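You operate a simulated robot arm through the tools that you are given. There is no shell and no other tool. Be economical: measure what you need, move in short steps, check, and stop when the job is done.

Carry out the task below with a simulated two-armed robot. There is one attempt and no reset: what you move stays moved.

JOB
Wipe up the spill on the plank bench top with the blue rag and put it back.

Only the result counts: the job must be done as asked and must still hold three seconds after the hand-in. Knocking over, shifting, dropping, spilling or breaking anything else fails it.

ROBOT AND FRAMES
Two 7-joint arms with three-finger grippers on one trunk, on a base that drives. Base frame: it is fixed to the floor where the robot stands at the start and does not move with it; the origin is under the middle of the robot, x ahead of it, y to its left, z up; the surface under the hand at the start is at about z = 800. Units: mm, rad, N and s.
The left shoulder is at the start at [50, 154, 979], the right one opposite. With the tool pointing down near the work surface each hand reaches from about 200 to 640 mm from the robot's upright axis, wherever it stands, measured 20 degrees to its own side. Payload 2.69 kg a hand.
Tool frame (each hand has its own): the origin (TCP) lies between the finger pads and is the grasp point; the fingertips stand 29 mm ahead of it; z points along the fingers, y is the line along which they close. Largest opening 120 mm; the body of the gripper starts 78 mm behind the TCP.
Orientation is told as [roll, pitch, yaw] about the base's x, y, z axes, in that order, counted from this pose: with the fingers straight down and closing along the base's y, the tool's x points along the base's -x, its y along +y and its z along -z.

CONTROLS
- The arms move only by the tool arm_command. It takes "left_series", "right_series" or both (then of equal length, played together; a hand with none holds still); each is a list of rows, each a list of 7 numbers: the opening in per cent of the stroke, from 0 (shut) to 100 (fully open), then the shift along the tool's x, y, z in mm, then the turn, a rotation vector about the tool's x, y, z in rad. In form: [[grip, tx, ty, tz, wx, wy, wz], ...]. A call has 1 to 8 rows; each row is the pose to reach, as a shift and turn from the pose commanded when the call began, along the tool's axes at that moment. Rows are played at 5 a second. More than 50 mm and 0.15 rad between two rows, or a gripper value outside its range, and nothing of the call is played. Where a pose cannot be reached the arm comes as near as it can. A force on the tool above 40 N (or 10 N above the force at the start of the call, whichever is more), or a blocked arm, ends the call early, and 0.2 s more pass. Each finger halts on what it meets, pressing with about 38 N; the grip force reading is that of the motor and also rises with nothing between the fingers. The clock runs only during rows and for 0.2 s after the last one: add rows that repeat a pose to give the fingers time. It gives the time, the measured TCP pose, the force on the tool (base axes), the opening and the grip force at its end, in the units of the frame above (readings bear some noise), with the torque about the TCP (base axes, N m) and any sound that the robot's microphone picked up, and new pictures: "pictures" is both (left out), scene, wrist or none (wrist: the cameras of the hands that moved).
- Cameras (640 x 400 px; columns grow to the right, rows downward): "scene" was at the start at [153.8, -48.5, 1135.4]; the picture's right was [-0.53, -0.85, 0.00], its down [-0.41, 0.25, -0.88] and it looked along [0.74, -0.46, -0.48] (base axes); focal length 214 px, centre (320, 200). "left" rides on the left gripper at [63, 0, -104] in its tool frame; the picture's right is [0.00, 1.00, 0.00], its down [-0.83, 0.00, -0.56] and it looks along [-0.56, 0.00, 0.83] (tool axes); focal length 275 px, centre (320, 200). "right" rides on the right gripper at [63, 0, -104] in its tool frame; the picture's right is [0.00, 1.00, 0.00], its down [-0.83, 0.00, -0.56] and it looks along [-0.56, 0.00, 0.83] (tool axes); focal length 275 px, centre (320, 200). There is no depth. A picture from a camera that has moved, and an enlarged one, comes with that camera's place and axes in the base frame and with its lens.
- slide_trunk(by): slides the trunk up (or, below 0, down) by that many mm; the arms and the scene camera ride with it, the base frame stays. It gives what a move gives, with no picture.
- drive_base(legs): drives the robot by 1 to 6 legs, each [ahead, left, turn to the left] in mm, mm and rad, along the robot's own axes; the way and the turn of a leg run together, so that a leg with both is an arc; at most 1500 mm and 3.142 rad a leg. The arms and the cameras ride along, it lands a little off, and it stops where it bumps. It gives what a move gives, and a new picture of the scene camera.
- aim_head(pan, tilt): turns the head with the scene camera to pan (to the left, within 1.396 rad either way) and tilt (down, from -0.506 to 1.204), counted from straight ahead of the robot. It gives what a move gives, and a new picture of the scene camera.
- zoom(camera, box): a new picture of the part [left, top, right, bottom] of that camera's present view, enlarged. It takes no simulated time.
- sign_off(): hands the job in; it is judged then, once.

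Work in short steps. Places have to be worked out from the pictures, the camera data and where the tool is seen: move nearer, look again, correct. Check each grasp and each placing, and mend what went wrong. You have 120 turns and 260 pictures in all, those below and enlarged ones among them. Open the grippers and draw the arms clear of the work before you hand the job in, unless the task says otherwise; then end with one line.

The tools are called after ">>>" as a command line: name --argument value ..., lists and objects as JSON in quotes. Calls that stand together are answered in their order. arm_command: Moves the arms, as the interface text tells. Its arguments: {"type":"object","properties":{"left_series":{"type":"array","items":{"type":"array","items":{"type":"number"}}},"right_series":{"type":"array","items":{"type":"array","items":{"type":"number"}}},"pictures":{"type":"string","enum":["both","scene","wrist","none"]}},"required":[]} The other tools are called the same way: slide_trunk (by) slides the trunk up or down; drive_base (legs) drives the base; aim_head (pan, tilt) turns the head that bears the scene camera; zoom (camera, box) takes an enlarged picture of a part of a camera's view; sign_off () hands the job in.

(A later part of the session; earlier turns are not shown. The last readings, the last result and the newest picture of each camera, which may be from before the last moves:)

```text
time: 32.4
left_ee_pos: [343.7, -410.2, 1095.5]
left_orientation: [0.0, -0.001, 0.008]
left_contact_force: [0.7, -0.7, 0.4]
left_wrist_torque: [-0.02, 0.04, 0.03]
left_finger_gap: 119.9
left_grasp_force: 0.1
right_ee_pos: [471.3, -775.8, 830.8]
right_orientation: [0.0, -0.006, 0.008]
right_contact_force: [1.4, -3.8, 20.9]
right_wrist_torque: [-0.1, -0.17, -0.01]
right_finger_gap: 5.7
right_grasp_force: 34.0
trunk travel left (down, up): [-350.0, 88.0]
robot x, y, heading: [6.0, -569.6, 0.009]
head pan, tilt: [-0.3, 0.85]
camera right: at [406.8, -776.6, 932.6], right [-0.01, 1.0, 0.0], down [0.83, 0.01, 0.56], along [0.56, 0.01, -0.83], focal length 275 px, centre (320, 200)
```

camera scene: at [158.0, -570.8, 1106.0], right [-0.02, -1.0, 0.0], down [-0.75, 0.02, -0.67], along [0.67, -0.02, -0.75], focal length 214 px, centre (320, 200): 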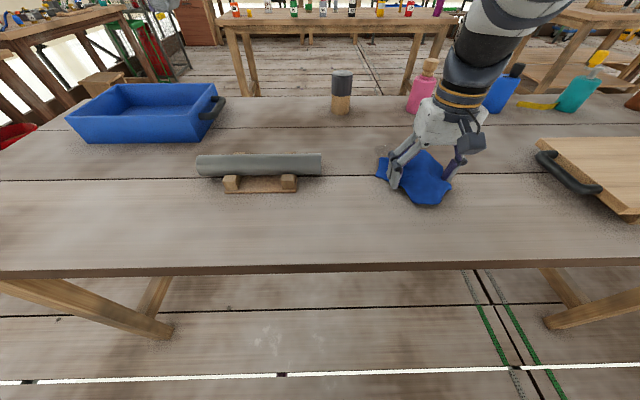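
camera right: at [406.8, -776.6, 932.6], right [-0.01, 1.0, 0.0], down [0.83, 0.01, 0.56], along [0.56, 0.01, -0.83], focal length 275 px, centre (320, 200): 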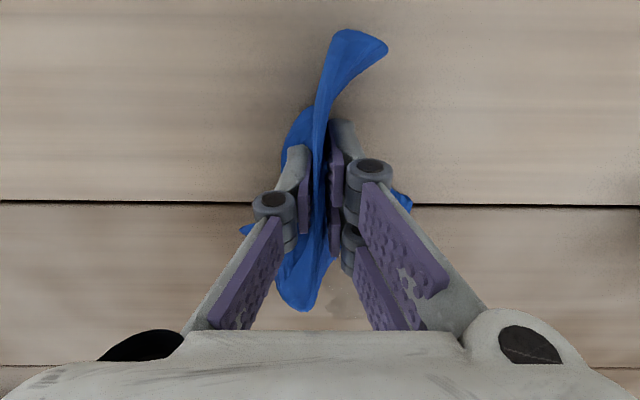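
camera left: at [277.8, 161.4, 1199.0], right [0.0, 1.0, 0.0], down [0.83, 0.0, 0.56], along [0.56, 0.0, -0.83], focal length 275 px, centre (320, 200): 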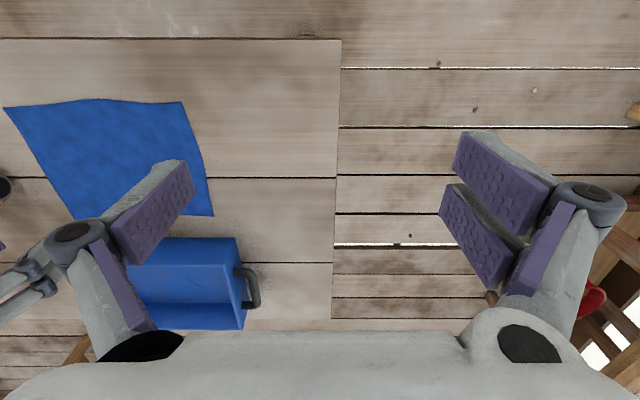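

Strong, thick grip (5.7 mm of cloth). Now sweep forward over the bench onto the spill, easing the pressure slightly.

>>> arm_command --right_series '[[0, -20, 6, -3, 0, 0, 0], [0, -45, 14, -3, 0, 0, 0], [0, -70, 22, -3, 0, 0, 0], [0, -95, 28, -3, 0, 0, 0], [0, -115, 28, -3, 0, 0, 0], [0, -130, 28, -3, 0, 0, 0], [0, -130, 28, -3, 0, 0, 0]]' --pictures "both"

```text
time: 34.0
left_ee_pos: [345.5, -409.5, 1094.7]
left_orientation: [-0.001, 0.0, 0.008]
left_contact_force: [0.1, 0.1, -0.7]
left_wrist_torque: [0.02, -0.01, 0.0]
left_finger_gap: 119.9
left_grasp_force: 0.2
right_ee_pos: [600.1, -745.7, 832.3]
right_orientation: [0.002, -0.005, 0.007]
right_contact_force: [-1.5, 0.3, 0.5]
right_wrist_torque: [0.05, 0.0, -0.02]
right_finger_gap: 5.9
right_grasp_force: 35.5
trunk travel left (down, up): [-350.0, 88.0]
robot x, y, heading: [4.5, -569.7, 0.005]
head pan, tilt: [-0.3, 0.85]
camera scene: at [154.4, -591.5, 1105.5], right [-0.29, -0.96, 0.0], down [-0.72, 0.22, -0.66], along [0.63, -0.19, -0.75], focal length 214 px, centre (320, 200)
camera right: at [537.1, -746.6, 935.8], right [-0.01, 1.0, 0.0], down [0.83, 0.01, 0.56], along [0.56, 0.01, -0.83], focal length 275 px, centre (320, 200)
```

scene: 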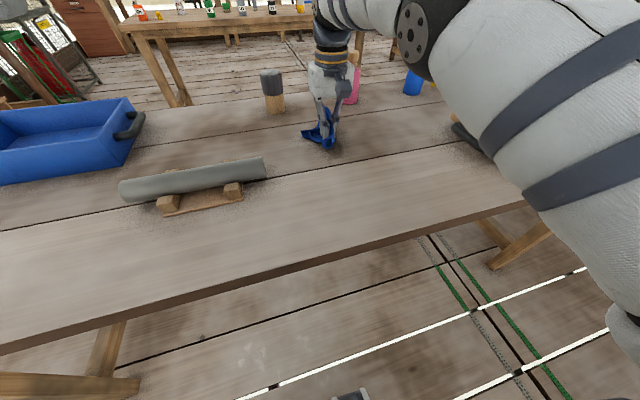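
right: 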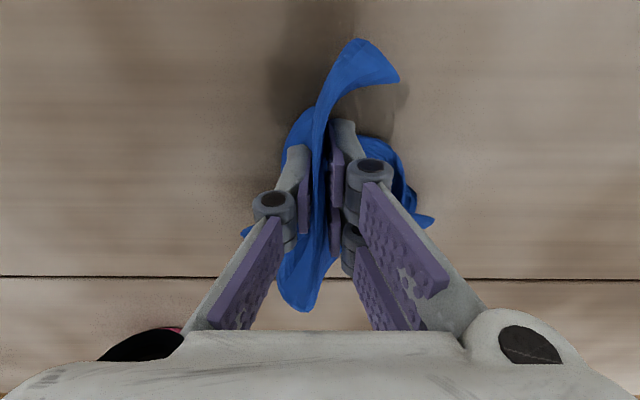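

Grip is solid. Now zigzag wiping with slightly more pressure over x 530–615, y -715..-785.

>>> arm_command --right_series '[[0, 0, 30, 3, 0, 0, 0], [0, 40, 30, 3, 0, 0, 0], [0, 75, 20, 3, 0, 0, 0], [0, 75, -15, 3, 0, 0, 0], [0, 40, -10, 3, 0, 0, 0], [0, 0, -10, 3, 0, 0, 0], [0, 0, -40, 3, 0, 0, 0], [0, 40, -40, 3, 0, 0, 0]]' --pictures "wrist"

>>> arm_command --right_series '[[0, 30, 0, 0, 0, 0, 0], [0, 50, 10, 0, 0, 0, 0], [0, 80, 30, 0, 0, 0, 0], [0, 100, 30, 0, 0, 0, 0], [0, 120, 30, 0, 0, 0, 0]]' --pictures "both"

```text
time: 35.8
left_ee_pos: [344.2, -408.8, 1094.4]
left_orientation: [0.002, -0.001, 0.008]
left_contact_force: [-0.1, 0.0, -0.5]
left_wrist_torque: [-0.02, 0.0, 0.01]
left_finger_gap: 119.9
left_grasp_force: 0.1
right_ee_pos: [559.9, -787.4, 830.9]
right_orientation: [0.0, -0.008, 0.008]
right_contact_force: [2.2, -0.4, 17.0]
right_wrist_torque: [0.32, -0.13, -0.06]
right_finger_gap: 5.7
right_grasp_force: 33.4
trunk travel left (down, up): [-350.0, 88.0]
robot x, y, heading: [5.3, -569.8, 0.008]
head pan, tilt: [-0.3, 0.85]
camera right: at [496.4, -787.1, 932.9], right [-0.01, 1.0, 0.0], down [0.83, 0.01, 0.56], along [0.56, 0.01, -0.83], focal length 275 px, centre (320, 200)
```

right: 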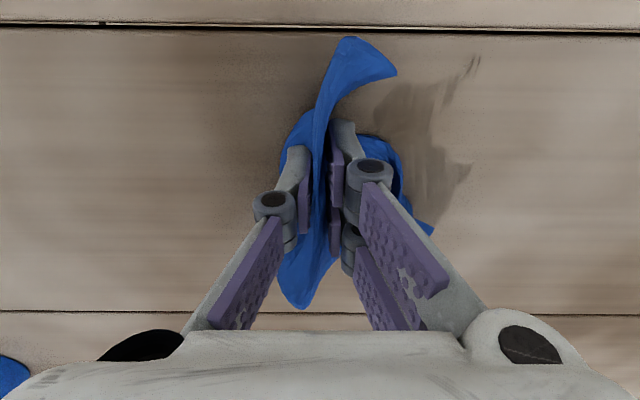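

```text
time: 37.0
left_ee_pos: [343.1, -408.9, 1095.9]
left_orientation: [-0.001, -0.001, 0.008]
left_contact_force: [-0.5, 0.8, -0.3]
left_wrist_torque: [0.0, 0.0, -0.03]
left_finger_gap: 120.0
left_grasp_force: 0.0
right_ee_pos: [439.7, -756.2, 831.0]
right_orientation: [0.002, -0.011, 0.009]
right_contact_force: [6.7, 0.2, 26.3]
right_wrist_torque: [0.11, -0.36, -0.1]
right_finger_gap: 5.7
right_grasp_force: 35.3
trunk travel left (down, up): [-350.0, 88.0]
robot x, y, heading: [6.0, -567.7, 0.006]
head pan, tilt: [-0.3, 0.85]
camera scene: at [153.6, -591.1, 1105.6], right [-0.29, -0.96, 0.0], down [-0.72, 0.22, -0.66], along [0.63, -0.19, -0.75], focal length 214 px, centre (320, 200)
camera right: at [376.7, -756.6, 932.6], right [-0.01, 1.0, 0.0], down [0.83, 0.01, 0.56], along [0.56, 0.01, -0.83], focal length 275 px, centre (320, 200)
```

scene: 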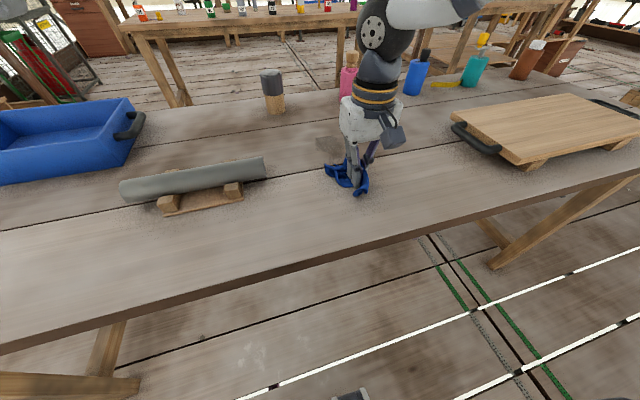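
right: 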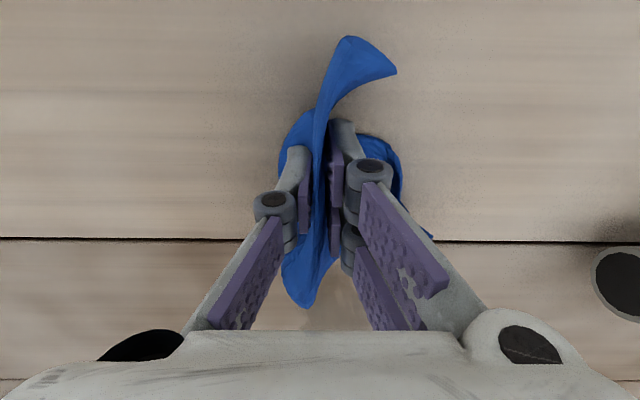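

>>> zoom --camera "scene" --box '[280, 110, 440, 210]'

```text
4.00 times, centred on (360, 160) of scene
camera zoom: at [153.6, -591.1, 1105.6], right [-0.29, -0.96, 0.0], down [-0.72, 0.22, -0.66], along [0.63, -0.19, -0.75], focal length 858 px, centre (160, 360)
```

zoom: 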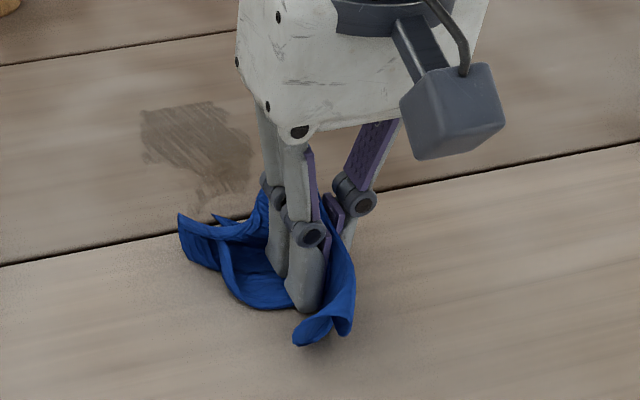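

The spill is thinned, with a residual film over x 513–612, y -712..-768. I'll make dense overlapping strokes.

>>> arm_command --right_series '[[0, -40, 11, 0, 0, 0, 0], [0, -85, 31, 0, 0, 0, 0], [0, -130, 38, 0, 0, 0, 0], [0, -178, 38, 0, 0, 0, 0], [0, -178, 21, 0, 0, 0, 0], [0, -130, 21, 0, 0, 0, 0], [0, -85, 21, 0, 0, 0, 0], [0, -80, 6, 0, 0, 0, 0]]' --pictures "none"

>>> arm_command --right_series '[[0, -48, 0, 0, 0, 0, 0], [0, -96, 0, 0, 0, 0, 0], [0, -96, -15, 0, 0, 0, 0], [0, -48, -15, 0, 0, 0, 0], [0, 0, -15, 0, 0, 0, 0], [0, 0, -28, 0, 0, 0, 0], [0, -48, -28, 0, 0, 0, 0], [0, -96, -28, 0, 0, 0, 0]]' --pictures "wrist"

```text
time: 38.0
left_ee_pos: [344.0, -409.0, 1094.5]
left_orientation: [0.001, -0.001, 0.01]
left_contact_force: [0.2, -0.7, -0.2]
left_wrist_torque: [0.01, 0.02, 0.03]
left_finger_gap: 119.9
left_grasp_force: 0.0
right_ee_pos: [591.2, -716.5, 829.8]
right_orientation: [-0.004, 0.016, 0.016]
right_contact_force: [-5.2, 2.0, 18.3]
right_wrist_torque: [-0.06, -0.16, 0.07]
right_finger_gap: 4.9
right_grasp_force: 33.0
right hand out of reach, approached as far as the arm can: row 4
trunk travel left (down, up): [-350.0, 88.0]
robot x, y, heading: [2.0, -572.7, 0.014]
head pan, tilt: [-0.3, 0.85]
stopped in row 4 (right hand): the force on the tool passed its limit at 98 N (the readings are from after the stop); the commanded pose is now the measured one
```

```text
time: 39.5
left_ee_pos: [343.6, -408.6, 1094.4]
left_orientation: [-0.001, -0.002, 0.008]
left_contact_force: [0.5, -0.1, 0.0]
left_wrist_torque: [0.02, 0.03, -0.01]
left_finger_gap: 120.0
left_grasp_force: 0.0
right_ee_pos: [605.4, -745.6, 829.9]
right_orientation: [-0.01, 0.013, 0.014]
right_contact_force: [-4.0, 1.9, 16.0]
right_wrist_torque: [0.19, -0.09, 0.03]
right_finger_gap: 5.3
right_grasp_force: 32.3
right hand out of reach, approached as far as the arm can: row 1, 2, 3, 4, 7
trunk travel left (down, up): [-350.0, 88.0]
robot x, y, heading: [6.4, -570.5, 0.007]
head pan, tilt: [-0.3, 0.85]
stopped in row 7 (right hand): the force on the tool passed its limit at 45 N (the readings are from after the stop); the commanded pose is now the measured one
camera right: at [544.8, -745.1, 934.4], right [-0.02, 1.0, -0.01], down [0.84, 0.02, 0.54], along [0.54, 0.0, -0.84], focal length 275 px, centre (320, 200)
```

right: 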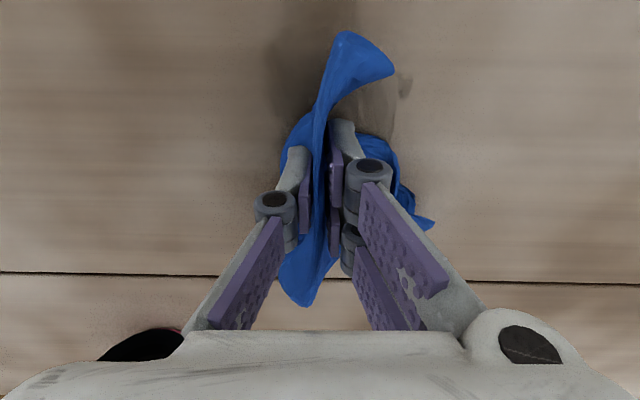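

Reach tops out near x 605; I'll use y-direction strokes from x 595 back to 525 instead.

>>> arm_command --right_series '[[0, 10, 31, 0, 0, 0, 0], [0, 10, -14, 0, 0, 0, 0], [0, 10, -39, 0, 0, 0, 0], [0, 30, -39, 0, 0, 0, 0], [0, 30, 1, 0, 0, 0, 0], [0, 30, 36, 0, 0, 0, 0], [0, 50, 36, 0, 0, 0, 0], [0, 50, 1, 0, 0, 0, 0]]' --pictures "none"

>>> arm_command --right_series '[[0, 0, -35, 0, 0, 0, 0], [0, 20, -35, 0, 0, 0, 0], [0, 20, 5, 0, 0, 0, 0], [0, 20, 40, 0, 0, 0, 0], [0, 40, 40, 0, 0, 0, 0], [0, 40, 0, 0, 0, 0, 0], [0, 80, 0, 0, 0, 0, 0], [0, 120, 0, 0, 0, 0, 0]]' --pictures "none"

>>> zoom --camera "scene" --box '[280, 110, 440, 210]'

```text
time: 41.3
left_ee_pos: [343.9, -408.3, 1095.5]
left_orientation: [-0.002, -0.002, 0.011]
left_contact_force: [-0.1, -1.2, 0.1]
left_wrist_torque: [0.01, -0.01, -0.02]
left_finger_gap: 120.0
left_grasp_force: 0.0
right_ee_pos: [555.0, -742.8, 830.8]
right_orientation: [-0.007, 0.017, 0.016]
right_contact_force: [-0.8, 9.1, 31.7]
right_wrist_torque: [0.63, -0.35, 0.14]
right_finger_gap: 5.9
right_grasp_force: 33.7
trunk travel left (down, up): [-350.0, 88.0]
robot x, y, heading: [4.6, -567.3, 0.004]
head pan, tilt: [-0.3, 0.85]
```

```text
time: 43.1
left_ee_pos: [344.2, -410.3, 1094.1]
left_orientation: [0.001, 0.0, 0.009]
left_contact_force: [0.1, 0.6, 0.4]
left_wrist_torque: [-0.01, -0.01, -0.02]
left_finger_gap: 120.1
left_grasp_force: 0.1
right_ee_pos: [434.9, -747.6, 830.9]
right_orientation: [-0.009, 0.021, 0.014]
right_contact_force: [1.9, -0.9, 6.1]
right_wrist_torque: [0.07, -0.15, -0.04]
right_finger_gap: 5.6
right_grasp_force: 34.4
trunk travel left (down, up): [-350.0, 88.0]
robot x, y, heading: [1.2, -568.7, 0.009]
head pan, tilt: [-0.3, 0.85]
```

```text
4.00 times, centred on (360, 160) of scene
camera zoom: at [154.4, -592.2, 1105.1], right [-0.29, -0.96, 0.0], down [-0.72, 0.22, -0.66], along [0.63, -0.19, -0.75], focal length 858 px, centre (160, 360)
```

zoom: 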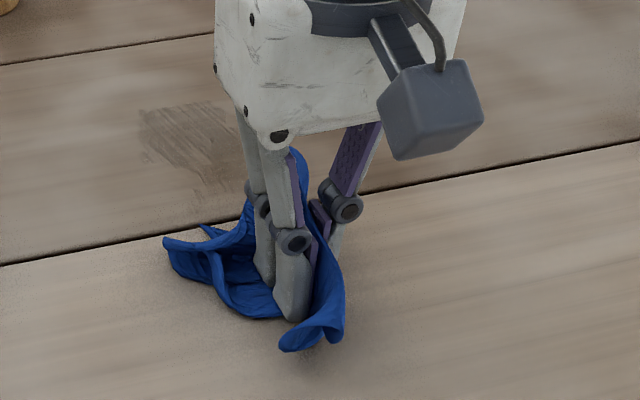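

Film is fading. More passes, correcting the slight tilt.

>>> arm_command --right_series '[[0, -45, 13, 0, -0.009, -0.02, 0], [0, -90, 23, 0, -0.009, -0.02, 0], [0, -132, 32, 0, -0.009, -0.02, 0], [0, -160, 35, 0, -0.009, -0.02, 0], [0, -163, 18, 0, -0.009, -0.02, 0], [0, -118, 18, 0, -0.009, -0.02, 0], [0, -160, 5, 0, -0.009, -0.02, 0], [0, -118, 2, 0, -0.009, -0.02, 0]]' --pictures "none"

>>> arm_command --right_series '[[0, -42, -10, 0, 0, 0, 0], [0, 0, -12, 0, 0, 0, 0], [0, -42, -22, 0, 0, 0, 0], [0, -45, 10, 0, 0, 0, 0], [0, -40, 40, 0, 0, 0, 0], [0, -25, 40, 0, 0, 0, 0], [0, -25, 0, 0, 0, 0, 0], [0, -25, -30, 0, 0, 0, 0]]' --pictures "none"

>>> arm_command --right_series '[[0, -10, 0, 0, 0, 0, 0], [0, -10, 35, 0, 0, 0, 0], [0, -10, 70, 0, 0, 0, 0], [0, 10, 70, 0, 0, 0, 0], [0, 10, 35, 0, 0, 0, 0], [0, 55, 35, 0, 0, 0, 0], [0, 100, 35, 0, 0, 0, 0], [0, 140, 35, 0, 0, 0, 0]]' --pictures "none"

>>> zoom --camera "scene" --box '[280, 110, 440, 210]'

```text
time: 44.9
left_ee_pos: [343.9, -409.2, 1094.7]
left_orientation: [-0.001, -0.002, 0.009]
left_contact_force: [0.7, -0.8, 0.3]
left_wrist_torque: [0.04, 0.0, 0.03]
left_finger_gap: 119.7
left_grasp_force: 0.1
right_ee_pos: [553.4, -743.9, 829.6]
right_orientation: [0.001, -0.002, 0.014]
right_contact_force: [1.1, 0.6, 15.4]
right_wrist_torque: [0.35, -0.07, -0.01]
right_finger_gap: 5.7
right_grasp_force: 32.7
trunk travel left (down, up): [-350.0, 88.0]
robot x, y, heading: [-0.1, -573.6, 0.012]
head pan, tilt: [-0.3, 0.85]
```

```text
time: 46.7
left_ee_pos: [343.3, -409.1, 1095.1]
left_orientation: [-0.002, -0.002, 0.008]
left_contact_force: [-0.3, 0.2, -0.6]
left_wrist_torque: [-0.05, -0.03, 0.02]
left_finger_gap: 119.8
left_grasp_force: 0.2
right_ee_pos: [577.9, -772.8, 829.4]
right_orientation: [0.0, 0.0, 0.016]
right_contact_force: [-0.6, 3.8, 18.9]
right_wrist_torque: [0.12, -0.11, 0.06]
right_finger_gap: 5.3
right_grasp_force: 34.5
trunk travel left (down, up): [-350.0, 88.0]
robot x, y, heading: [2.4, -571.6, 0.009]
head pan, tilt: [-0.3, 0.85]
```

```text
time: 48.5
left_ee_pos: [344.2, -409.7, 1094.0]
left_orientation: [0.0, 0.0, 0.01]
left_contact_force: [-0.3, 0.0, 0.3]
left_wrist_torque: [0.03, 0.0, 0.03]
left_finger_gap: 119.8
left_grasp_force: 0.0
right_ee_pos: [439.4, -740.0, 829.9]
right_orientation: [0.001, -0.004, 0.015]
right_contact_force: [1.8, -0.1, 9.6]
right_wrist_torque: [0.1, -0.08, -0.04]
right_finger_gap: 5.3
right_grasp_force: 32.1
trunk travel left (down, up): [-350.0, 88.0]
robot x, y, heading: [7.0, -570.5, 0.011]
head pan, tilt: [-0.3, 0.85]
```

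```text
4.00 times, centred on (360, 160) of scene
camera zoom: at [154.1, -591.9, 1105.3], right [-0.29, -0.96, 0.0], down [-0.72, 0.22, -0.66], along [0.63, -0.19, -0.75], focal length 858 px, centre (160, 360)
```

zoom: 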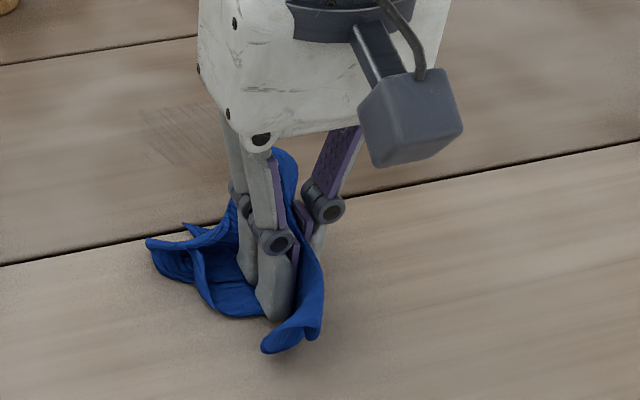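

Almost clean; a faint film remains at the far part (x 570–612). More y-strokes there.

>>> arm_command --right_series '[[0, -45, 10, 0, 0, 0, 0], [0, -90, 20, 0, 0, 0, 0], [0, -130, 35, 0, 0, 0, 0], [0, -161, 35, 0, 0, 0, 0], [0, -163, 0, 0, 0, 0, 0], [0, -161, -35, 0, 0, 0, 0], [0, -150, -35, 0, 0, 0, 0], [0, -150, 0, 0, 0, 0, 0]]' --pictures "none"

>>> arm_command --right_series '[[0, 0, 35, 0, 0, 0, 0], [0, 15, 35, 0, 0, 0, 0], [0, 15, 0, 0, 0, 0, 0], [0, 15, -35, 0, 0, 0, 0], [0, -12, -30, 0, 0, 0, 0], [0, -12, 5, 0, 0, 0, 0], [0, -10, 35, 0, 0, 0, 0], [0, 10, 35, 0, 0, 0, 0]]' --pictures "none"

>>> arm_command --right_series '[[0, 0, -35, 0, 0, 0, 0], [0, 0, -60, 0, 0, 0, 0], [0, 15, -60, 0, 0, 0, 0], [0, 15, -20, 0, 0, 0, 0], [0, 15, 0, 0, 0, 0, 0], [0, 60, -20, 0, 0, 0, 0], [0, 105, -35, 0, 0, 0, 0], [0, 140, -35, 0, 0, 0, 0]]' --pictures "none"

>>> zoom --camera "scene" --box '[280, 110, 440, 210]'

```text
time: 50.3
left_ee_pos: [344.8, -409.5, 1094.2]
left_orientation: [-0.001, -0.002, 0.009]
left_contact_force: [0.1, 0.2, -0.1]
left_wrist_torque: [-0.04, -0.02, -0.04]
left_finger_gap: 119.7
left_grasp_force: 0.1
right_ee_pos: [587.5, -738.5, 830.8]
right_orientation: [0.0, -0.002, 0.013]
right_contact_force: [-0.9, -2.0, 17.1]
right_wrist_torque: [0.28, -0.15, 0.01]
right_finger_gap: 6.3
right_grasp_force: 35.4
trunk travel left (down, up): [-350.0, 88.0]
robot x, y, heading: [2.1, -568.1, 0.006]
head pan, tilt: [-0.3, 0.85]
```

```text
time: 52.1
left_ee_pos: [344.7, -409.9, 1096.2]
left_orientation: [-0.001, -0.002, 0.009]
left_contact_force: [-0.5, 0.7, 0.3]
left_wrist_torque: [0.0, 0.01, 0.0]
left_finger_gap: 120.1
left_grasp_force: 0.1
right_ee_pos: [576.6, -702.1, 829.8]
right_orientation: [0.0, -0.002, 0.016]
right_contact_force: [4.0, 2.7, 17.1]
right_wrist_torque: [0.5, -0.19, 0.01]
right_finger_gap: 5.9
right_grasp_force: 33.7
trunk travel left (down, up): [-350.0, 88.0]
robot x, y, heading: [1.2, -569.8, 0.01]
head pan, tilt: [-0.3, 0.85]
```

```text
time: 53.9
left_ee_pos: [343.2, -409.5, 1094.7]
left_orientation: [0.001, -0.004, 0.008]
left_contact_force: [0.0, 0.7, 0.1]
left_wrist_torque: [0.03, 0.0, 0.01]
left_finger_gap: 120.1
left_grasp_force: 0.1
right_ee_pos: [464.7, -738.3, 830.0]
right_orientation: [0.003, 0.012, 0.012]
right_contact_force: [-3.5, 0.1, 24.2]
right_wrist_torque: [0.66, -0.3, 0.05]
right_finger_gap: 6.5
right_grasp_force: 35.7
right hand out of reach, approached as far as the arm can: row 8
trunk travel left (down, up): [-350.0, 88.0]
robot x, y, heading: [2.7, -571.4, 0.009]
head pan, tilt: [-0.3, 0.85]
stopped in row 8 (right hand): the force on the tool passed its limit at 65 N (the readings are from after the stop); the commanded pose is now the measured one
```

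```text
4.00 times, centred on (360, 160) of scene
camera zoom: at [153.1, -591.5, 1105.6], right [-0.29, -0.96, 0.0], down [-0.72, 0.22, -0.66], along [0.63, -0.19, -0.75], focal length 858 px, centre (160, 360)
```

zoom: 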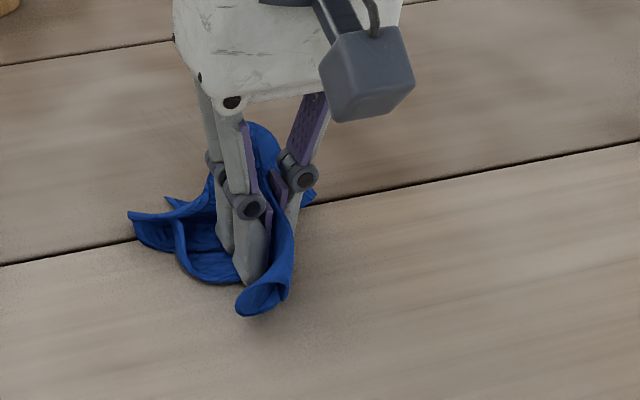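

Looks nearly clean, but the hand hides part. I lift the rag and look.

>>> arm_command --right_series '[[0, -5, 0, -25, 0, 0, 0], [0, -10, 0, -60, 0, 0, 0], [0, -10, 0, -95, 0, 0, 0], [0, -10, 0, -120, 0, 0, 0], [0, -10, 0, -120, 0, 0, 0]]' --pictures "both"

>>> zoom --camera "scene" --box '[280, 110, 440, 210]'

```text
time: 55.0
left_ee_pos: [345.0, -408.8, 1094.1]
left_orientation: [0.001, 0.0, 0.009]
left_contact_force: [0.1, 0.9, 0.7]
left_wrist_torque: [-0.01, -0.03, -0.01]
left_finger_gap: 120.0
left_grasp_force: 0.1
right_ee_pos: [476.7, -737.7, 948.2]
right_orientation: [0.002, 0.018, 0.012]
right_contact_force: [-0.8, -0.1, 0.6]
right_wrist_torque: [0.03, 0.01, -0.02]
right_finger_gap: 5.2
right_grasp_force: 32.2
trunk travel left (down, up): [-350.0, 88.0]
robot x, y, heading: [-0.9, -569.1, 0.009]
head pan, tilt: [-0.3, 0.85]
camera scene: at [154.7, -591.5, 1105.4], right [-0.29, -0.96, 0.0], down [-0.72, 0.22, -0.66], along [0.63, -0.19, -0.75], focal length 214 px, centre (320, 200)
camera right: at [416.2, -738.5, 1052.0], right [-0.02, 1.0, 0.0], down [0.84, 0.01, 0.54], along [0.54, 0.01, -0.84], focal length 275 px, centre (320, 200)
```

scene: 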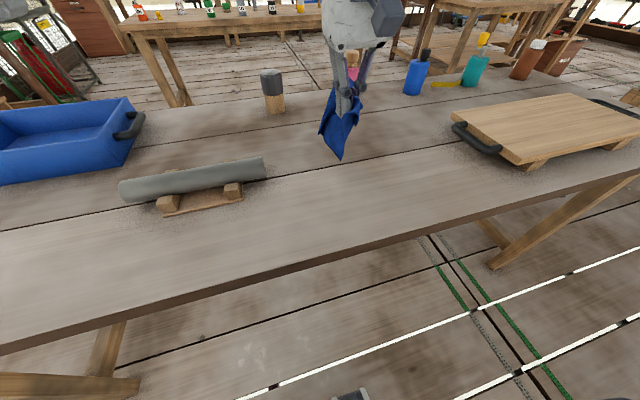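
right: 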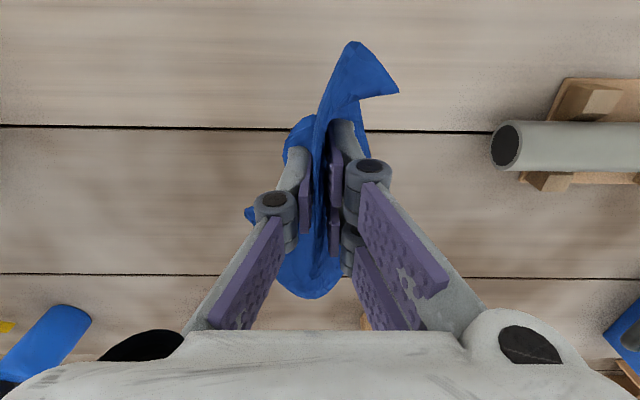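

```text
4.00 times, centred on (360, 160) of scene
camera zoom: at [154.7, -591.5, 1105.4], right [-0.29, -0.96, 0.0], down [-0.72, 0.22, -0.66], along [0.63, -0.19, -0.75], focal length 858 px, centre (160, 360)
```

zoom: 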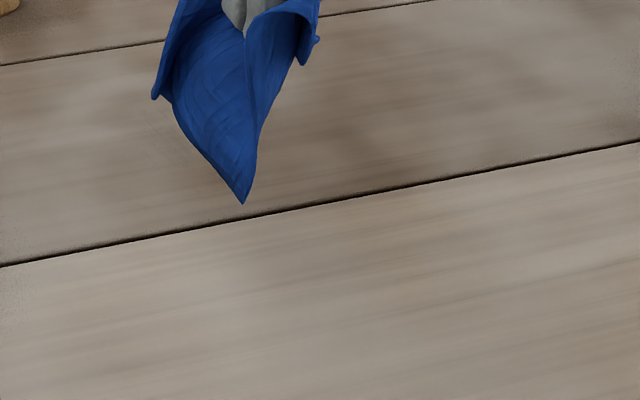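

The rag hides the spot in the scene view. Move the hand 120 mm right to expose it.

>>> arm_command --right_series '[[0, 10, -40, -10, 0, 0, 0], [0, 20, -80, -20, 0, 0, 0], [0, 30, -120, -30, 0, 0, 0], [0, 30, -120, -30, 0, 0, 0]]' --pictures "none"

>>> zoom --camera "scene" --box '[260, 90, 420, 190]'

>>> zoom --camera "right" --box '[320, 100, 640, 300]'

```text
time: 56.0
left_ee_pos: [344.6, -409.6, 1093.6]
left_orientation: [-0.001, 0.001, 0.009]
left_contact_force: [0.0, 0.1, -0.2]
left_wrist_torque: [0.02, 0.0, -0.02]
left_finger_gap: 119.9
left_grasp_force: 0.1
right_ee_pos: [447.4, -859.2, 977.5]
right_orientation: [0.001, 0.017, 0.013]
right_contact_force: [0.8, 0.9, -0.3]
right_wrist_torque: [-0.03, 0.0, -0.02]
right_finger_gap: 4.9
right_grasp_force: 32.3
trunk travel left (down, up): [-350.0, 88.0]
robot x, y, heading: [1.8, -571.5, 0.008]
head pan, tilt: [-0.3, 0.85]
```

```text
4.00 times, centred on (340, 140) of scene
camera zoom: at [154.8, -591.2, 1105.4], right [-0.29, -0.96, 0.0], down [-0.72, 0.22, -0.66], along [0.63, -0.19, -0.75], focal length 858 px, centre (240, 440)
```

zoom: 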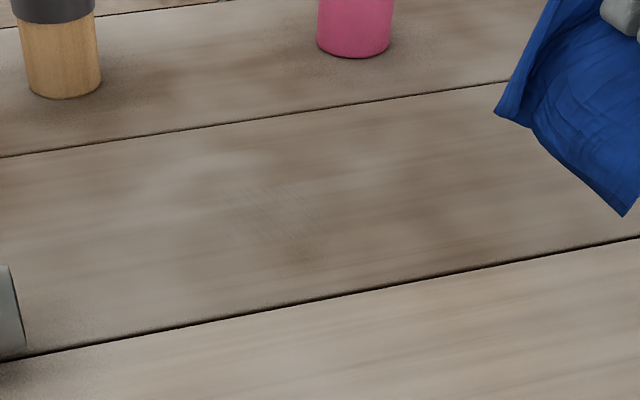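

```text
2.00 times, centred on (480, 200) of right
camera zoom: at [387.6, -858.8, 1081.4], right [-0.02, 1.0, 0.0], down [0.84, 0.01, 0.54], along [0.54, 0.01, -0.84], focal length 551 px, centre (0, 200)
```

zoom: 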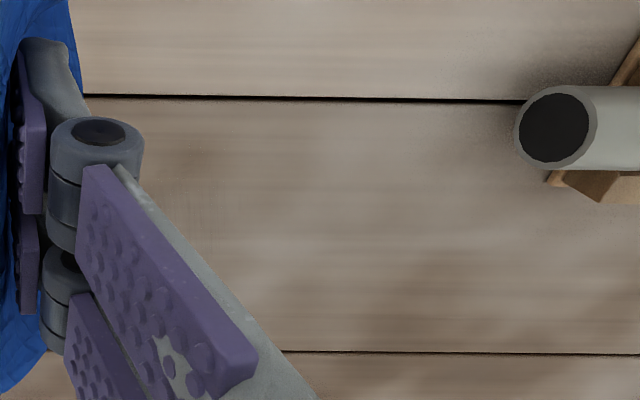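

Only faint streaks remain around x 555–614, y -715..-770. Another wiping round.

>>> arm_command --right_series '[[0, -20, 25, 20, 0, -0.016, 0], [0, -40, 50, 45, 0, -0.016, 0], [0, -60, 75, 75, 0, -0.016, 0], [0, -85, 95, 105, 0, -0.016, 0], [0, -105, 112, 135, 0, -0.016, 0], [0, -113, 114, 146, 0, -0.016, 0], [0, -113, 114, 147, 0, -0.016, 0]]' --pictures "none"

>>> arm_command --right_series '[[0, 0, 35, 0, 0, 0, 0], [0, -25, 35, 0, 0, 0, 0], [0, -25, 0, 0, 0, 0, 0], [0, -25, -35, 0, 0, 0, 0], [0, -40, -30, 0, 0, 0, 0], [0, -40, 0, 0, 0, 0, 0], [0, -40, 35, 0, 0, 0, 0], [0, -5, 28, 0, 0, 0, 0]]' --pictures "none"

```text
time: 57.6
left_ee_pos: [343.6, -408.8, 1095.5]
left_orientation: [0.0, -0.001, 0.009]
left_contact_force: [0.4, 0.3, -0.1]
left_wrist_torque: [0.0, 0.01, -0.01]
left_finger_gap: 119.8
left_grasp_force: 0.0
right_ee_pos: [559.2, -742.1, 831.6]
right_orientation: [0.0, -0.003, 0.012]
right_contact_force: [-4.4, -1.4, 17.8]
right_wrist_torque: [0.18, -0.05, -0.01]
right_finger_gap: 6.2
right_grasp_force: 35.2
trunk travel left (down, up): [-350.0, 88.0]
robot x, y, heading: [4.6, -572.1, 0.005]
head pan, tilt: [-0.3, 0.85]
```

```text
time: 59.5
left_ee_pos: [344.1, -409.6, 1094.9]
left_orientation: [0.001, -0.001, 0.01]
left_contact_force: [-0.3, 1.0, -0.4]
left_wrist_torque: [0.0, -0.02, 0.03]
left_finger_gap: 119.8
left_grasp_force: 0.1
right_ee_pos: [563.4, -712.0, 830.4]
right_orientation: [0.005, -0.006, 0.012]
right_contact_force: [6.2, 3.5, 18.7]
right_wrist_torque: [0.1, -0.31, -0.01]
right_finger_gap: 5.6
right_grasp_force: 33.3
trunk travel left (down, up): [-350.0, 88.0]
robot x, y, heading: [4.7, -569.4, 0.011]
head pan, tilt: [-0.3, 0.85]
```

Pressure is steady (~18 N). Add x-direction strokes at several y values, then another y set.

>>> arm_command --right_series '[[0, -40, -4, 0, 0, 0, 0], [0, -40, -15, 0, 0, 0, 0], [0, 5, -15, 0, 0, 0, 0], [0, -40, -28, 0, 0, 0, 0], [0, 5, -32, 0, 0, 0, 0], [0, -38, -42, 0, 0, 0, 0], [0, 5, -50, 0, 0, 0, 0], [0, -36, -60, 0, 0, 0, 0]]' --pictures "none"

>>> arm_command --right_series '[[0, 0, 35, 0, 0, 0, 0], [0, 0, 65, 0, 0, 0, 0], [0, 12, 65, 0, 0, 0, 0], [0, 12, 30, 0, 0, 0, 0], [0, 12, -5, 0, 0, 0, 0], [0, 26, -5, 0, 0, 0, 0], [0, 26, 30, 0, 0, 0, 0], [0, 26, 65, 0, 0, 0, 0]]' --pictures "none"

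>>> arm_command --right_series '[[0, 0, -40, 0, 0, 0, 0], [0, 0, -75, -10, 0, 0, 0], [0, 30, -100, -40, 0, 0, 0], [0, 55, -120, -75, 0, 0, 0], [0, 75, -140, -110, 0, 0, 0], [0, 100, -160, -145, 0, 0, 0], [0, 100, -160, -145, 0, 0, 0]]' --pictures "none"

>>> zoom --camera "scene" --box '[260, 90, 420, 190]'

```text
time: 61.2
left_ee_pos: [343.2, -408.8, 1095.3]
left_orientation: [0.002, -0.002, 0.008]
left_contact_force: [-0.2, -0.5, 0.6]
left_wrist_torque: [0.01, -0.03, -0.02]
left_finger_gap: 119.7
left_grasp_force: 0.0
right_ee_pos: [597.1, -774.3, 831.7]
right_orientation: [0.001, 0.0, 0.011]
right_contact_force: [-3.3, 1.4, 13.7]
right_wrist_torque: [0.09, -0.08, 0.03]
right_finger_gap: 5.5
right_grasp_force: 34.1
trunk travel left (down, up): [-350.0, 88.0]
robot x, y, heading: [2.5, -570.1, 0.007]
head pan, tilt: [-0.3, 0.85]
```

```text
time: 63.0
left_ee_pos: [343.6, -409.0, 1095.9]
left_orientation: [-0.001, -0.002, 0.009]
left_contact_force: [0.1, 0.1, 0.1]
left_wrist_torque: [-0.04, 0.0, 0.02]
left_finger_gap: 119.8
left_grasp_force: 0.1
right_ee_pos: [571.1, -711.1, 830.8]
right_orientation: [-0.001, 0.001, 0.008]
right_contact_force: [0.5, -9.0, 22.8]
right_wrist_torque: [-0.25, -0.2, -0.13]
right_finger_gap: 5.3
right_grasp_force: 33.8
trunk travel left (down, up): [-350.0, 88.0]
robot x, y, heading: [3.5, -573.2, 0.007]
head pan, tilt: [-0.3, 0.85]
```

```text
time: 64.7
left_ee_pos: [345.4, -408.2, 1094.0]
left_orientation: [-0.002, -0.001, 0.008]
left_contact_force: [-0.2, 0.2, 0.8]
left_wrist_torque: [-0.04, 0.04, 0.0]
left_finger_gap: 119.9
left_grasp_force: 0.0
right_ee_pos: [473.4, -873.2, 974.6]
right_orientation: [0.007, 0.002, 0.011]
right_contact_force: [0.2, 0.7, -0.7]
right_wrist_torque: [-0.05, 0.02, -0.04]
right_finger_gap: 5.8
right_grasp_force: 35.7
trunk travel left (down, up): [-350.0, 88.0]
robot x, y, heading: [2.1, -572.9, 0.01]
head pan, tilt: [-0.3, 0.85]
```

```text
4.00 times, centred on (340, 140) of scene
camera zoom: at [156.2, -582.9, 1104.3], right [-0.18, -0.98, 0.0], down [-0.75, 0.14, -0.65], along [0.64, -0.12, -0.76], focal length 858 px, centre (240, 440)
```

zoom: 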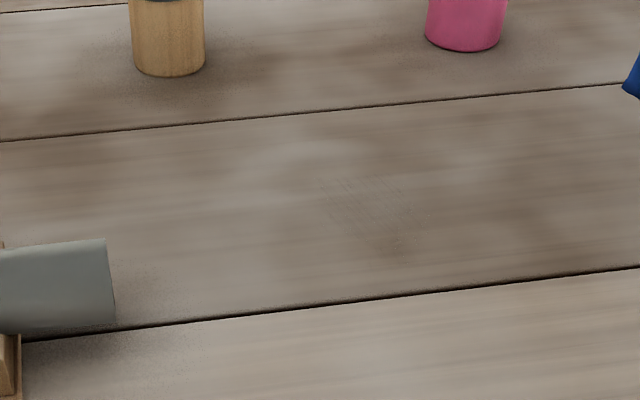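

A hint of streaks may remain; zoom in tighter.

>>> zoom --camera "scene" --box '[325, 120, 381, 155]'

```text
11.43 times, centred on (353, 138) of scene
camera zoom: at [156.2, -582.9, 1104.3], right [-0.18, -0.98, 0.0], down [-0.75, 0.14, -0.65], along [0.64, -0.12, -0.76], focal length 2451 px, centre (-57, 914)
```

zoom: 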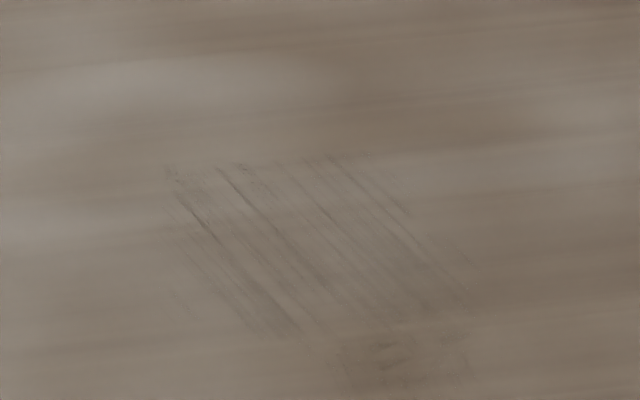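

A very thin residue remains at x 535–618, y -720..-770. Do one more dense round of x strokes with finer spacing.

>>> arm_command --right_series '[[0, -15, 30, 20, 0, 0, 0], [0, -30, 60, 45, 0, 0, 0], [0, -50, 90, 75, 0, 0, 0], [0, -70, 120, 100, 0, 0, 0], [0, -80, 145, 125, 0, 0, 0], [0, -85, 155, 143, 0, 0, 0], [0, -87, 157, 145, 0, 0, 0]]' --pictures "none"

>>> arm_command --right_series '[[0, -42, 0, 0, 0, 0, 0], [0, 0, -8, 0, 0, 0, 0], [0, -42, -8, 0, 0, 0, 0], [0, 0, -16, 0, 0, 0, 0], [0, -42, -16, 0, 0, 0, 0], [0, 0, -24, 0, 0, 0, 0], [0, -42, -24, 0, 0, 0, 0], [0, 0, -32, 0, 0, 0, 0]]' --pictures "none"

>>> arm_command --right_series '[[0, -42, 0, 0, 0, 0, 0], [0, 0, -8, 0, 0, 0, 0], [0, -42, -8, 0, 0, 0, 0], [0, 0, -16, 0, 0, 0, 0], [0, -42, -16, 0, 0, 0, 0], [0, 0, -24, 0, 0, 0, 0], [0, 25, -20, 0, 0, 0, 0], [0, 25, 0, 0, 0, 0, 0]]' --pictures "none"

>>> arm_command --right_series '[[0, -45, 5, 0, 0, 0, 0], [0, -65, 5, 0, 0, 0, 0], [0, -65, 35, 0, 0, 0, 0], [0, -65, 0, 0, 0, 0, 0], [0, -55, -25, 0, 0, 0, 0], [0, -50, 10, 0, 0, 0, 0], [0, -50, 35, 0, 0, 0, 0], [0, -30, 35, 0, 0, 0, 0]]' --pictures "none"

```text
time: 66.2
left_ee_pos: [343.9, -410.6, 1095.0]
left_orientation: [0.0, -0.002, 0.009]
left_contact_force: [-0.2, 0.4, 0.3]
left_wrist_torque: [0.01, 0.0, -0.01]
left_finger_gap: 120.1
left_grasp_force: 0.1
right_ee_pos: [559.5, -715.3, 831.3]
right_orientation: [0.001, -0.005, 0.01]
right_contact_force: [-1.8, -5.1, 22.9]
right_wrist_torque: [-0.26, -0.35, -0.13]
right_finger_gap: 5.0
right_grasp_force: 32.0
trunk travel left (down, up): [-350.0, 88.0]
robot x, y, heading: [5.1, -573.9, 0.009]
head pan, tilt: [-0.3, 0.85]
```

```text
time: 68.0
left_ee_pos: [342.8, -410.1, 1094.5]
left_orientation: [-0.001, -0.002, 0.01]
left_contact_force: [-0.2, -0.3, -0.1]
left_wrist_torque: [0.01, -0.01, 0.01]
left_finger_gap: 120.1
left_grasp_force: 0.1
right_ee_pos: [558.9, -746.3, 832.3]
right_orientation: [0.004, -0.004, 0.012]
right_contact_force: [0.9, 2.3, 17.7]
right_wrist_torque: [0.16, -0.26, -0.03]
right_finger_gap: 5.3
right_grasp_force: 33.3
trunk travel left (down, up): [-350.0, 88.0]
robot x, y, heading: [2.5, -571.0, 0.01]
head pan, tilt: [-0.3, 0.85]
```

```text
time: 69.8
left_ee_pos: [343.5, -409.5, 1094.6]
left_orientation: [0.001, -0.002, 0.008]
left_contact_force: [-0.3, 0.7, 1.3]
left_wrist_torque: [0.02, 0.02, -0.02]
left_finger_gap: 119.9
left_grasp_force: 0.0
right_ee_pos: [533.9, -745.4, 830.9]
right_orientation: [0.001, -0.003, 0.01]
right_contact_force: [0.4, -4.5, 19.6]
right_wrist_torque: [-0.15, -0.17, -0.08]
right_finger_gap: 5.6
right_grasp_force: 34.2
trunk travel left (down, up): [-350.0, 88.0]
robot x, y, heading: [1.8, -571.5, 0.01]
head pan, tilt: [-0.3, 0.85]
```

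```text
time: 71.7
left_ee_pos: [344.0, -408.9, 1094.8]
left_orientation: [0.0, -0.002, 0.01]
left_contact_force: [0.3, -0.8, -0.3]
left_wrist_torque: [0.0, 0.02, 0.0]
left_finger_gap: 120.2
left_grasp_force: 0.0
right_ee_pos: [564.1, -708.7, 831.9]
right_orientation: [0.004, -0.003, 0.013]
right_contact_force: [6.2, 1.0, 23.4]
right_wrist_torque: [0.04, -0.39, -0.04]
right_finger_gap: 5.5
right_grasp_force: 34.0
trunk travel left (down, up): [-350.0, 88.0]
robot x, y, heading: [4.3, -570.9, 0.006]
head pan, tilt: [-0.3, 0.85]
```

Lift and re-inspect.

>>> arm_command --right_series '[[0, 5, -10, -20, 0, 0, 0], [0, 25, -50, -40, 0, 0, 0], [0, 45, -85, -70, 0, 0, 0], [0, 65, -120, -100, 0, 0, 0], [0, 80, -150, -135, 0, 0, 0], [0, 85, -160, -150, 0, 0, 0]]' --pictures "scene"

>>> zoom --camera "scene" --box '[310, 110, 390, 160]'

```text
refused: row 3 steps farther than a row can; nothing moved
```

```text
8.00 times, centred on (350, 135) of scene
camera zoom: at [153.5, -591.0, 1105.6], right [-0.29, -0.96, 0.0], down [-0.72, 0.22, -0.66], along [0.63, -0.19, -0.75], focal length 1716 px, centre (80, 720)
```

zoom: 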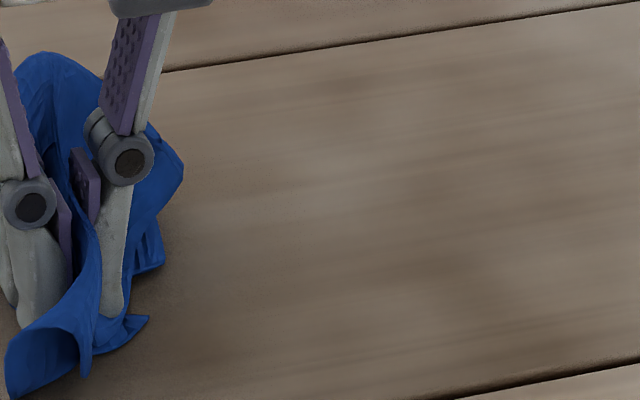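

Rows were too long; resend with shorter steps.

>>> arm_command --right_series '[[0, 0, -5, -25, 0, 0, 0], [0, 15, -30, -50, 0, 0, 0], [0, 30, -60, -75, 0, 0, 0], [0, 45, -90, -100, 0, 0, 0], [0, 60, -120, -125, 0, 0, 0], [0, 70, -145, -150, 0, 0, 0], [0, 75, -165, -150, 0, 0, 0]]' --pictures "scene"

>>> zoom --camera "scene" --box '[290, 110, 370, 160]'

```text
time: 73.2
left_ee_pos: [344.6, -409.6, 1095.2]
left_orientation: [0.001, -0.001, 0.008]
left_contact_force: [0.3, 0.5, 0.5]
left_wrist_torque: [-0.01, 0.0, 0.02]
left_finger_gap: 119.8
left_grasp_force: 0.0
right_ee_pos: [491.1, -877.6, 979.3]
right_orientation: [0.002, 0.001, 0.012]
right_contact_force: [0.9, -0.2, 0.6]
right_wrist_torque: [0.02, 0.01, -0.04]
right_finger_gap: 4.9
right_grasp_force: 33.7
trunk travel left (down, up): [-350.0, 88.0]
robot x, y, heading: [6.0, -570.3, 0.008]
head pan, tilt: [-0.3, 0.85]
camera scene: at [154.7, -591.9, 1105.4], right [-0.29, -0.96, 0.0], down [-0.72, 0.22, -0.66], along [0.63, -0.19, -0.75], focal length 214 px, centre (320, 200)
```

scene: 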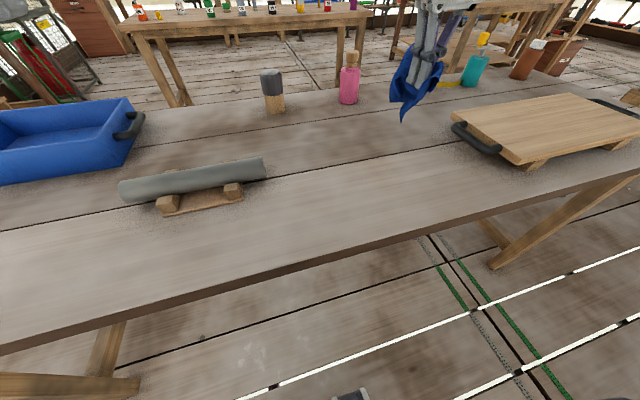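

```text
8.00 times, centred on (330, 135) of scene
camera zoom: at [154.7, -591.9, 1105.4], right [-0.29, -0.96, 0.0], down [-0.72, 0.22, -0.66], along [0.63, -0.19, -0.75], focal length 1716 px, centre (240, 720)
```

zoom: 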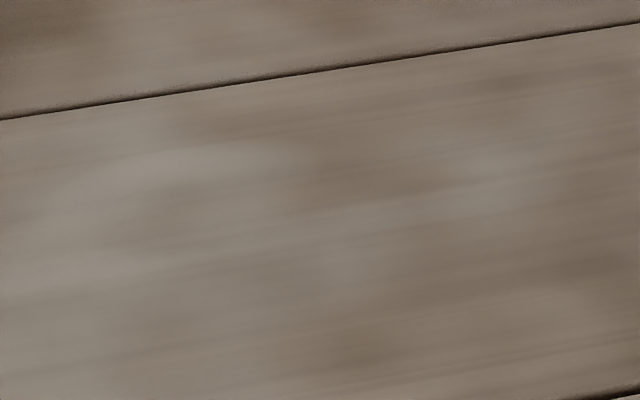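

The bench is clean there. Now raise the trunk and carry the rag back, gently.

>>> slide_trunk --by 80

>>> drive_base --legs '[[0, 300, 0], [0, 280, 0]]'

```text
time: 74.4
left_ee_pos: [344.9, -409.8, 1173.9]
left_orientation: [0.001, 0.004, 0.01]
left_contact_force: [0.2, 0.3, 0.4]
left_wrist_torque: [0.03, 0.03, 0.04]
left_finger_gap: 119.9
left_grasp_force: 0.0
right_ee_pos: [492.5, -876.1, 1057.3]
right_orientation: [0.002, 0.003, 0.014]
right_contact_force: [0.1, 2.4, -1.1]
right_wrist_torque: [-0.05, -0.03, -0.01]
right_finger_gap: 6.4
right_grasp_force: 36.1
trunk travel left (down, up): [-430.0, 8.0]
robot x, y, heading: [-1.2, -571.1, 0.011]
head pan, tilt: [-0.3, 0.85]
```

```text
time: 79.6
left_ee_pos: [341.0, 167.3, 1174.3]
left_orientation: [0.002, -0.001, 0.005]
left_contact_force: [0.6, 1.4, -1.2]
left_wrist_torque: [-0.02, -0.03, -0.01]
left_finger_gap: 119.8
left_grasp_force: 0.0
right_ee_pos: [485.8, -302.7, 1059.1]
right_orientation: [0.002, 0.003, 0.008]
right_contact_force: [0.0, 0.8, -0.8]
right_wrist_torque: [-0.02, 0.02, -0.01]
right_finger_gap: 6.3
right_grasp_force: 35.0
trunk travel left (down, up): [-430.0, 8.0]
robot x, y, heading: [-0.7, 8.9, 0.007]
head pan, tilt: [-0.3, 0.85]
camera scene: at [85.8, -15.8, 1198.9], right [-0.29, -0.96, 0.0], down [-0.72, 0.22, -0.66], along [0.63, -0.19, -0.75], focal length 214 px, centre (320, 200)
```

scene: 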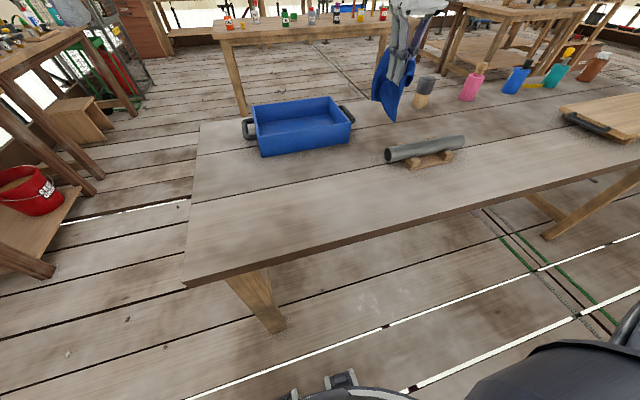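

Rag is still firmly held. Move left over the original place, then lower.

>>> arm_command --right_series '[[0, 0, 40, 10, 0, 0, 0], [0, 0, 80, 20, 0, 0, 0], [0, 0, 120, 30, 0, 0, 0], [0, 0, 140, 45, 0, 0, 0], [0, 0, 143, 45, 0, 0, 0]]' --pictures "none"

>>> slide_trunk --by -80

>>> zoom --camera "scene" --box '[160, 40, 520, 265]'

```text
time: 80.8
left_ee_pos: [340.8, 165.8, 1175.5]
left_orientation: [0.0, -0.001, 0.004]
left_contact_force: [-0.2, 0.3, -0.5]
left_wrist_torque: [-0.01, -0.01, -0.03]
left_finger_gap: 120.0
left_grasp_force: 0.1
right_ee_pos: [485.6, -158.4, 1015.1]
right_orientation: [0.001, -0.001, 0.009]
right_contact_force: [0.0, 1.2, -0.6]
right_wrist_torque: [0.03, 0.05, -0.01]
right_finger_gap: 5.5
right_grasp_force: 32.8
trunk travel left (down, up): [-430.0, 8.0]
robot x, y, heading: [-3.0, 5.5, 0.006]
head pan, tilt: [-0.3, 0.85]
```

```text
time: 82.0
left_ee_pos: [340.7, 166.3, 1095.3]
left_orientation: [-0.001, 0.001, 0.006]
left_contact_force: [0.1, 0.2, 0.8]
left_wrist_torque: [0.02, -0.03, -0.02]
left_finger_gap: 119.8
left_grasp_force: 0.0
right_ee_pos: [484.5, -158.7, 935.8]
right_orientation: [0.001, 0.0, 0.01]
right_contact_force: [-0.6, 0.9, 0.3]
right_wrist_torque: [0.02, 0.07, 0.03]
right_finger_gap: 5.4
right_grasp_force: 32.1
trunk travel left (down, up): [-350.0, 88.0]
robot x, y, heading: [1.8, 6.3, 0.001]
head pan, tilt: [-0.3, 0.85]
```

```text
1.78 times, centred on (340, 152) of scene
camera zoom: at [150.0, -15.4, 1105.4], right [-0.29, -0.96, 0.0], down [-0.72, 0.22, -0.66], along [0.63, -0.19, -0.75], focal length 381 px, centre (284, 284)
```

zoom: 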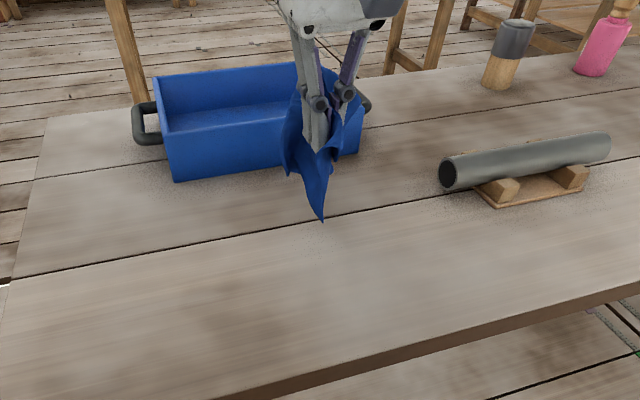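

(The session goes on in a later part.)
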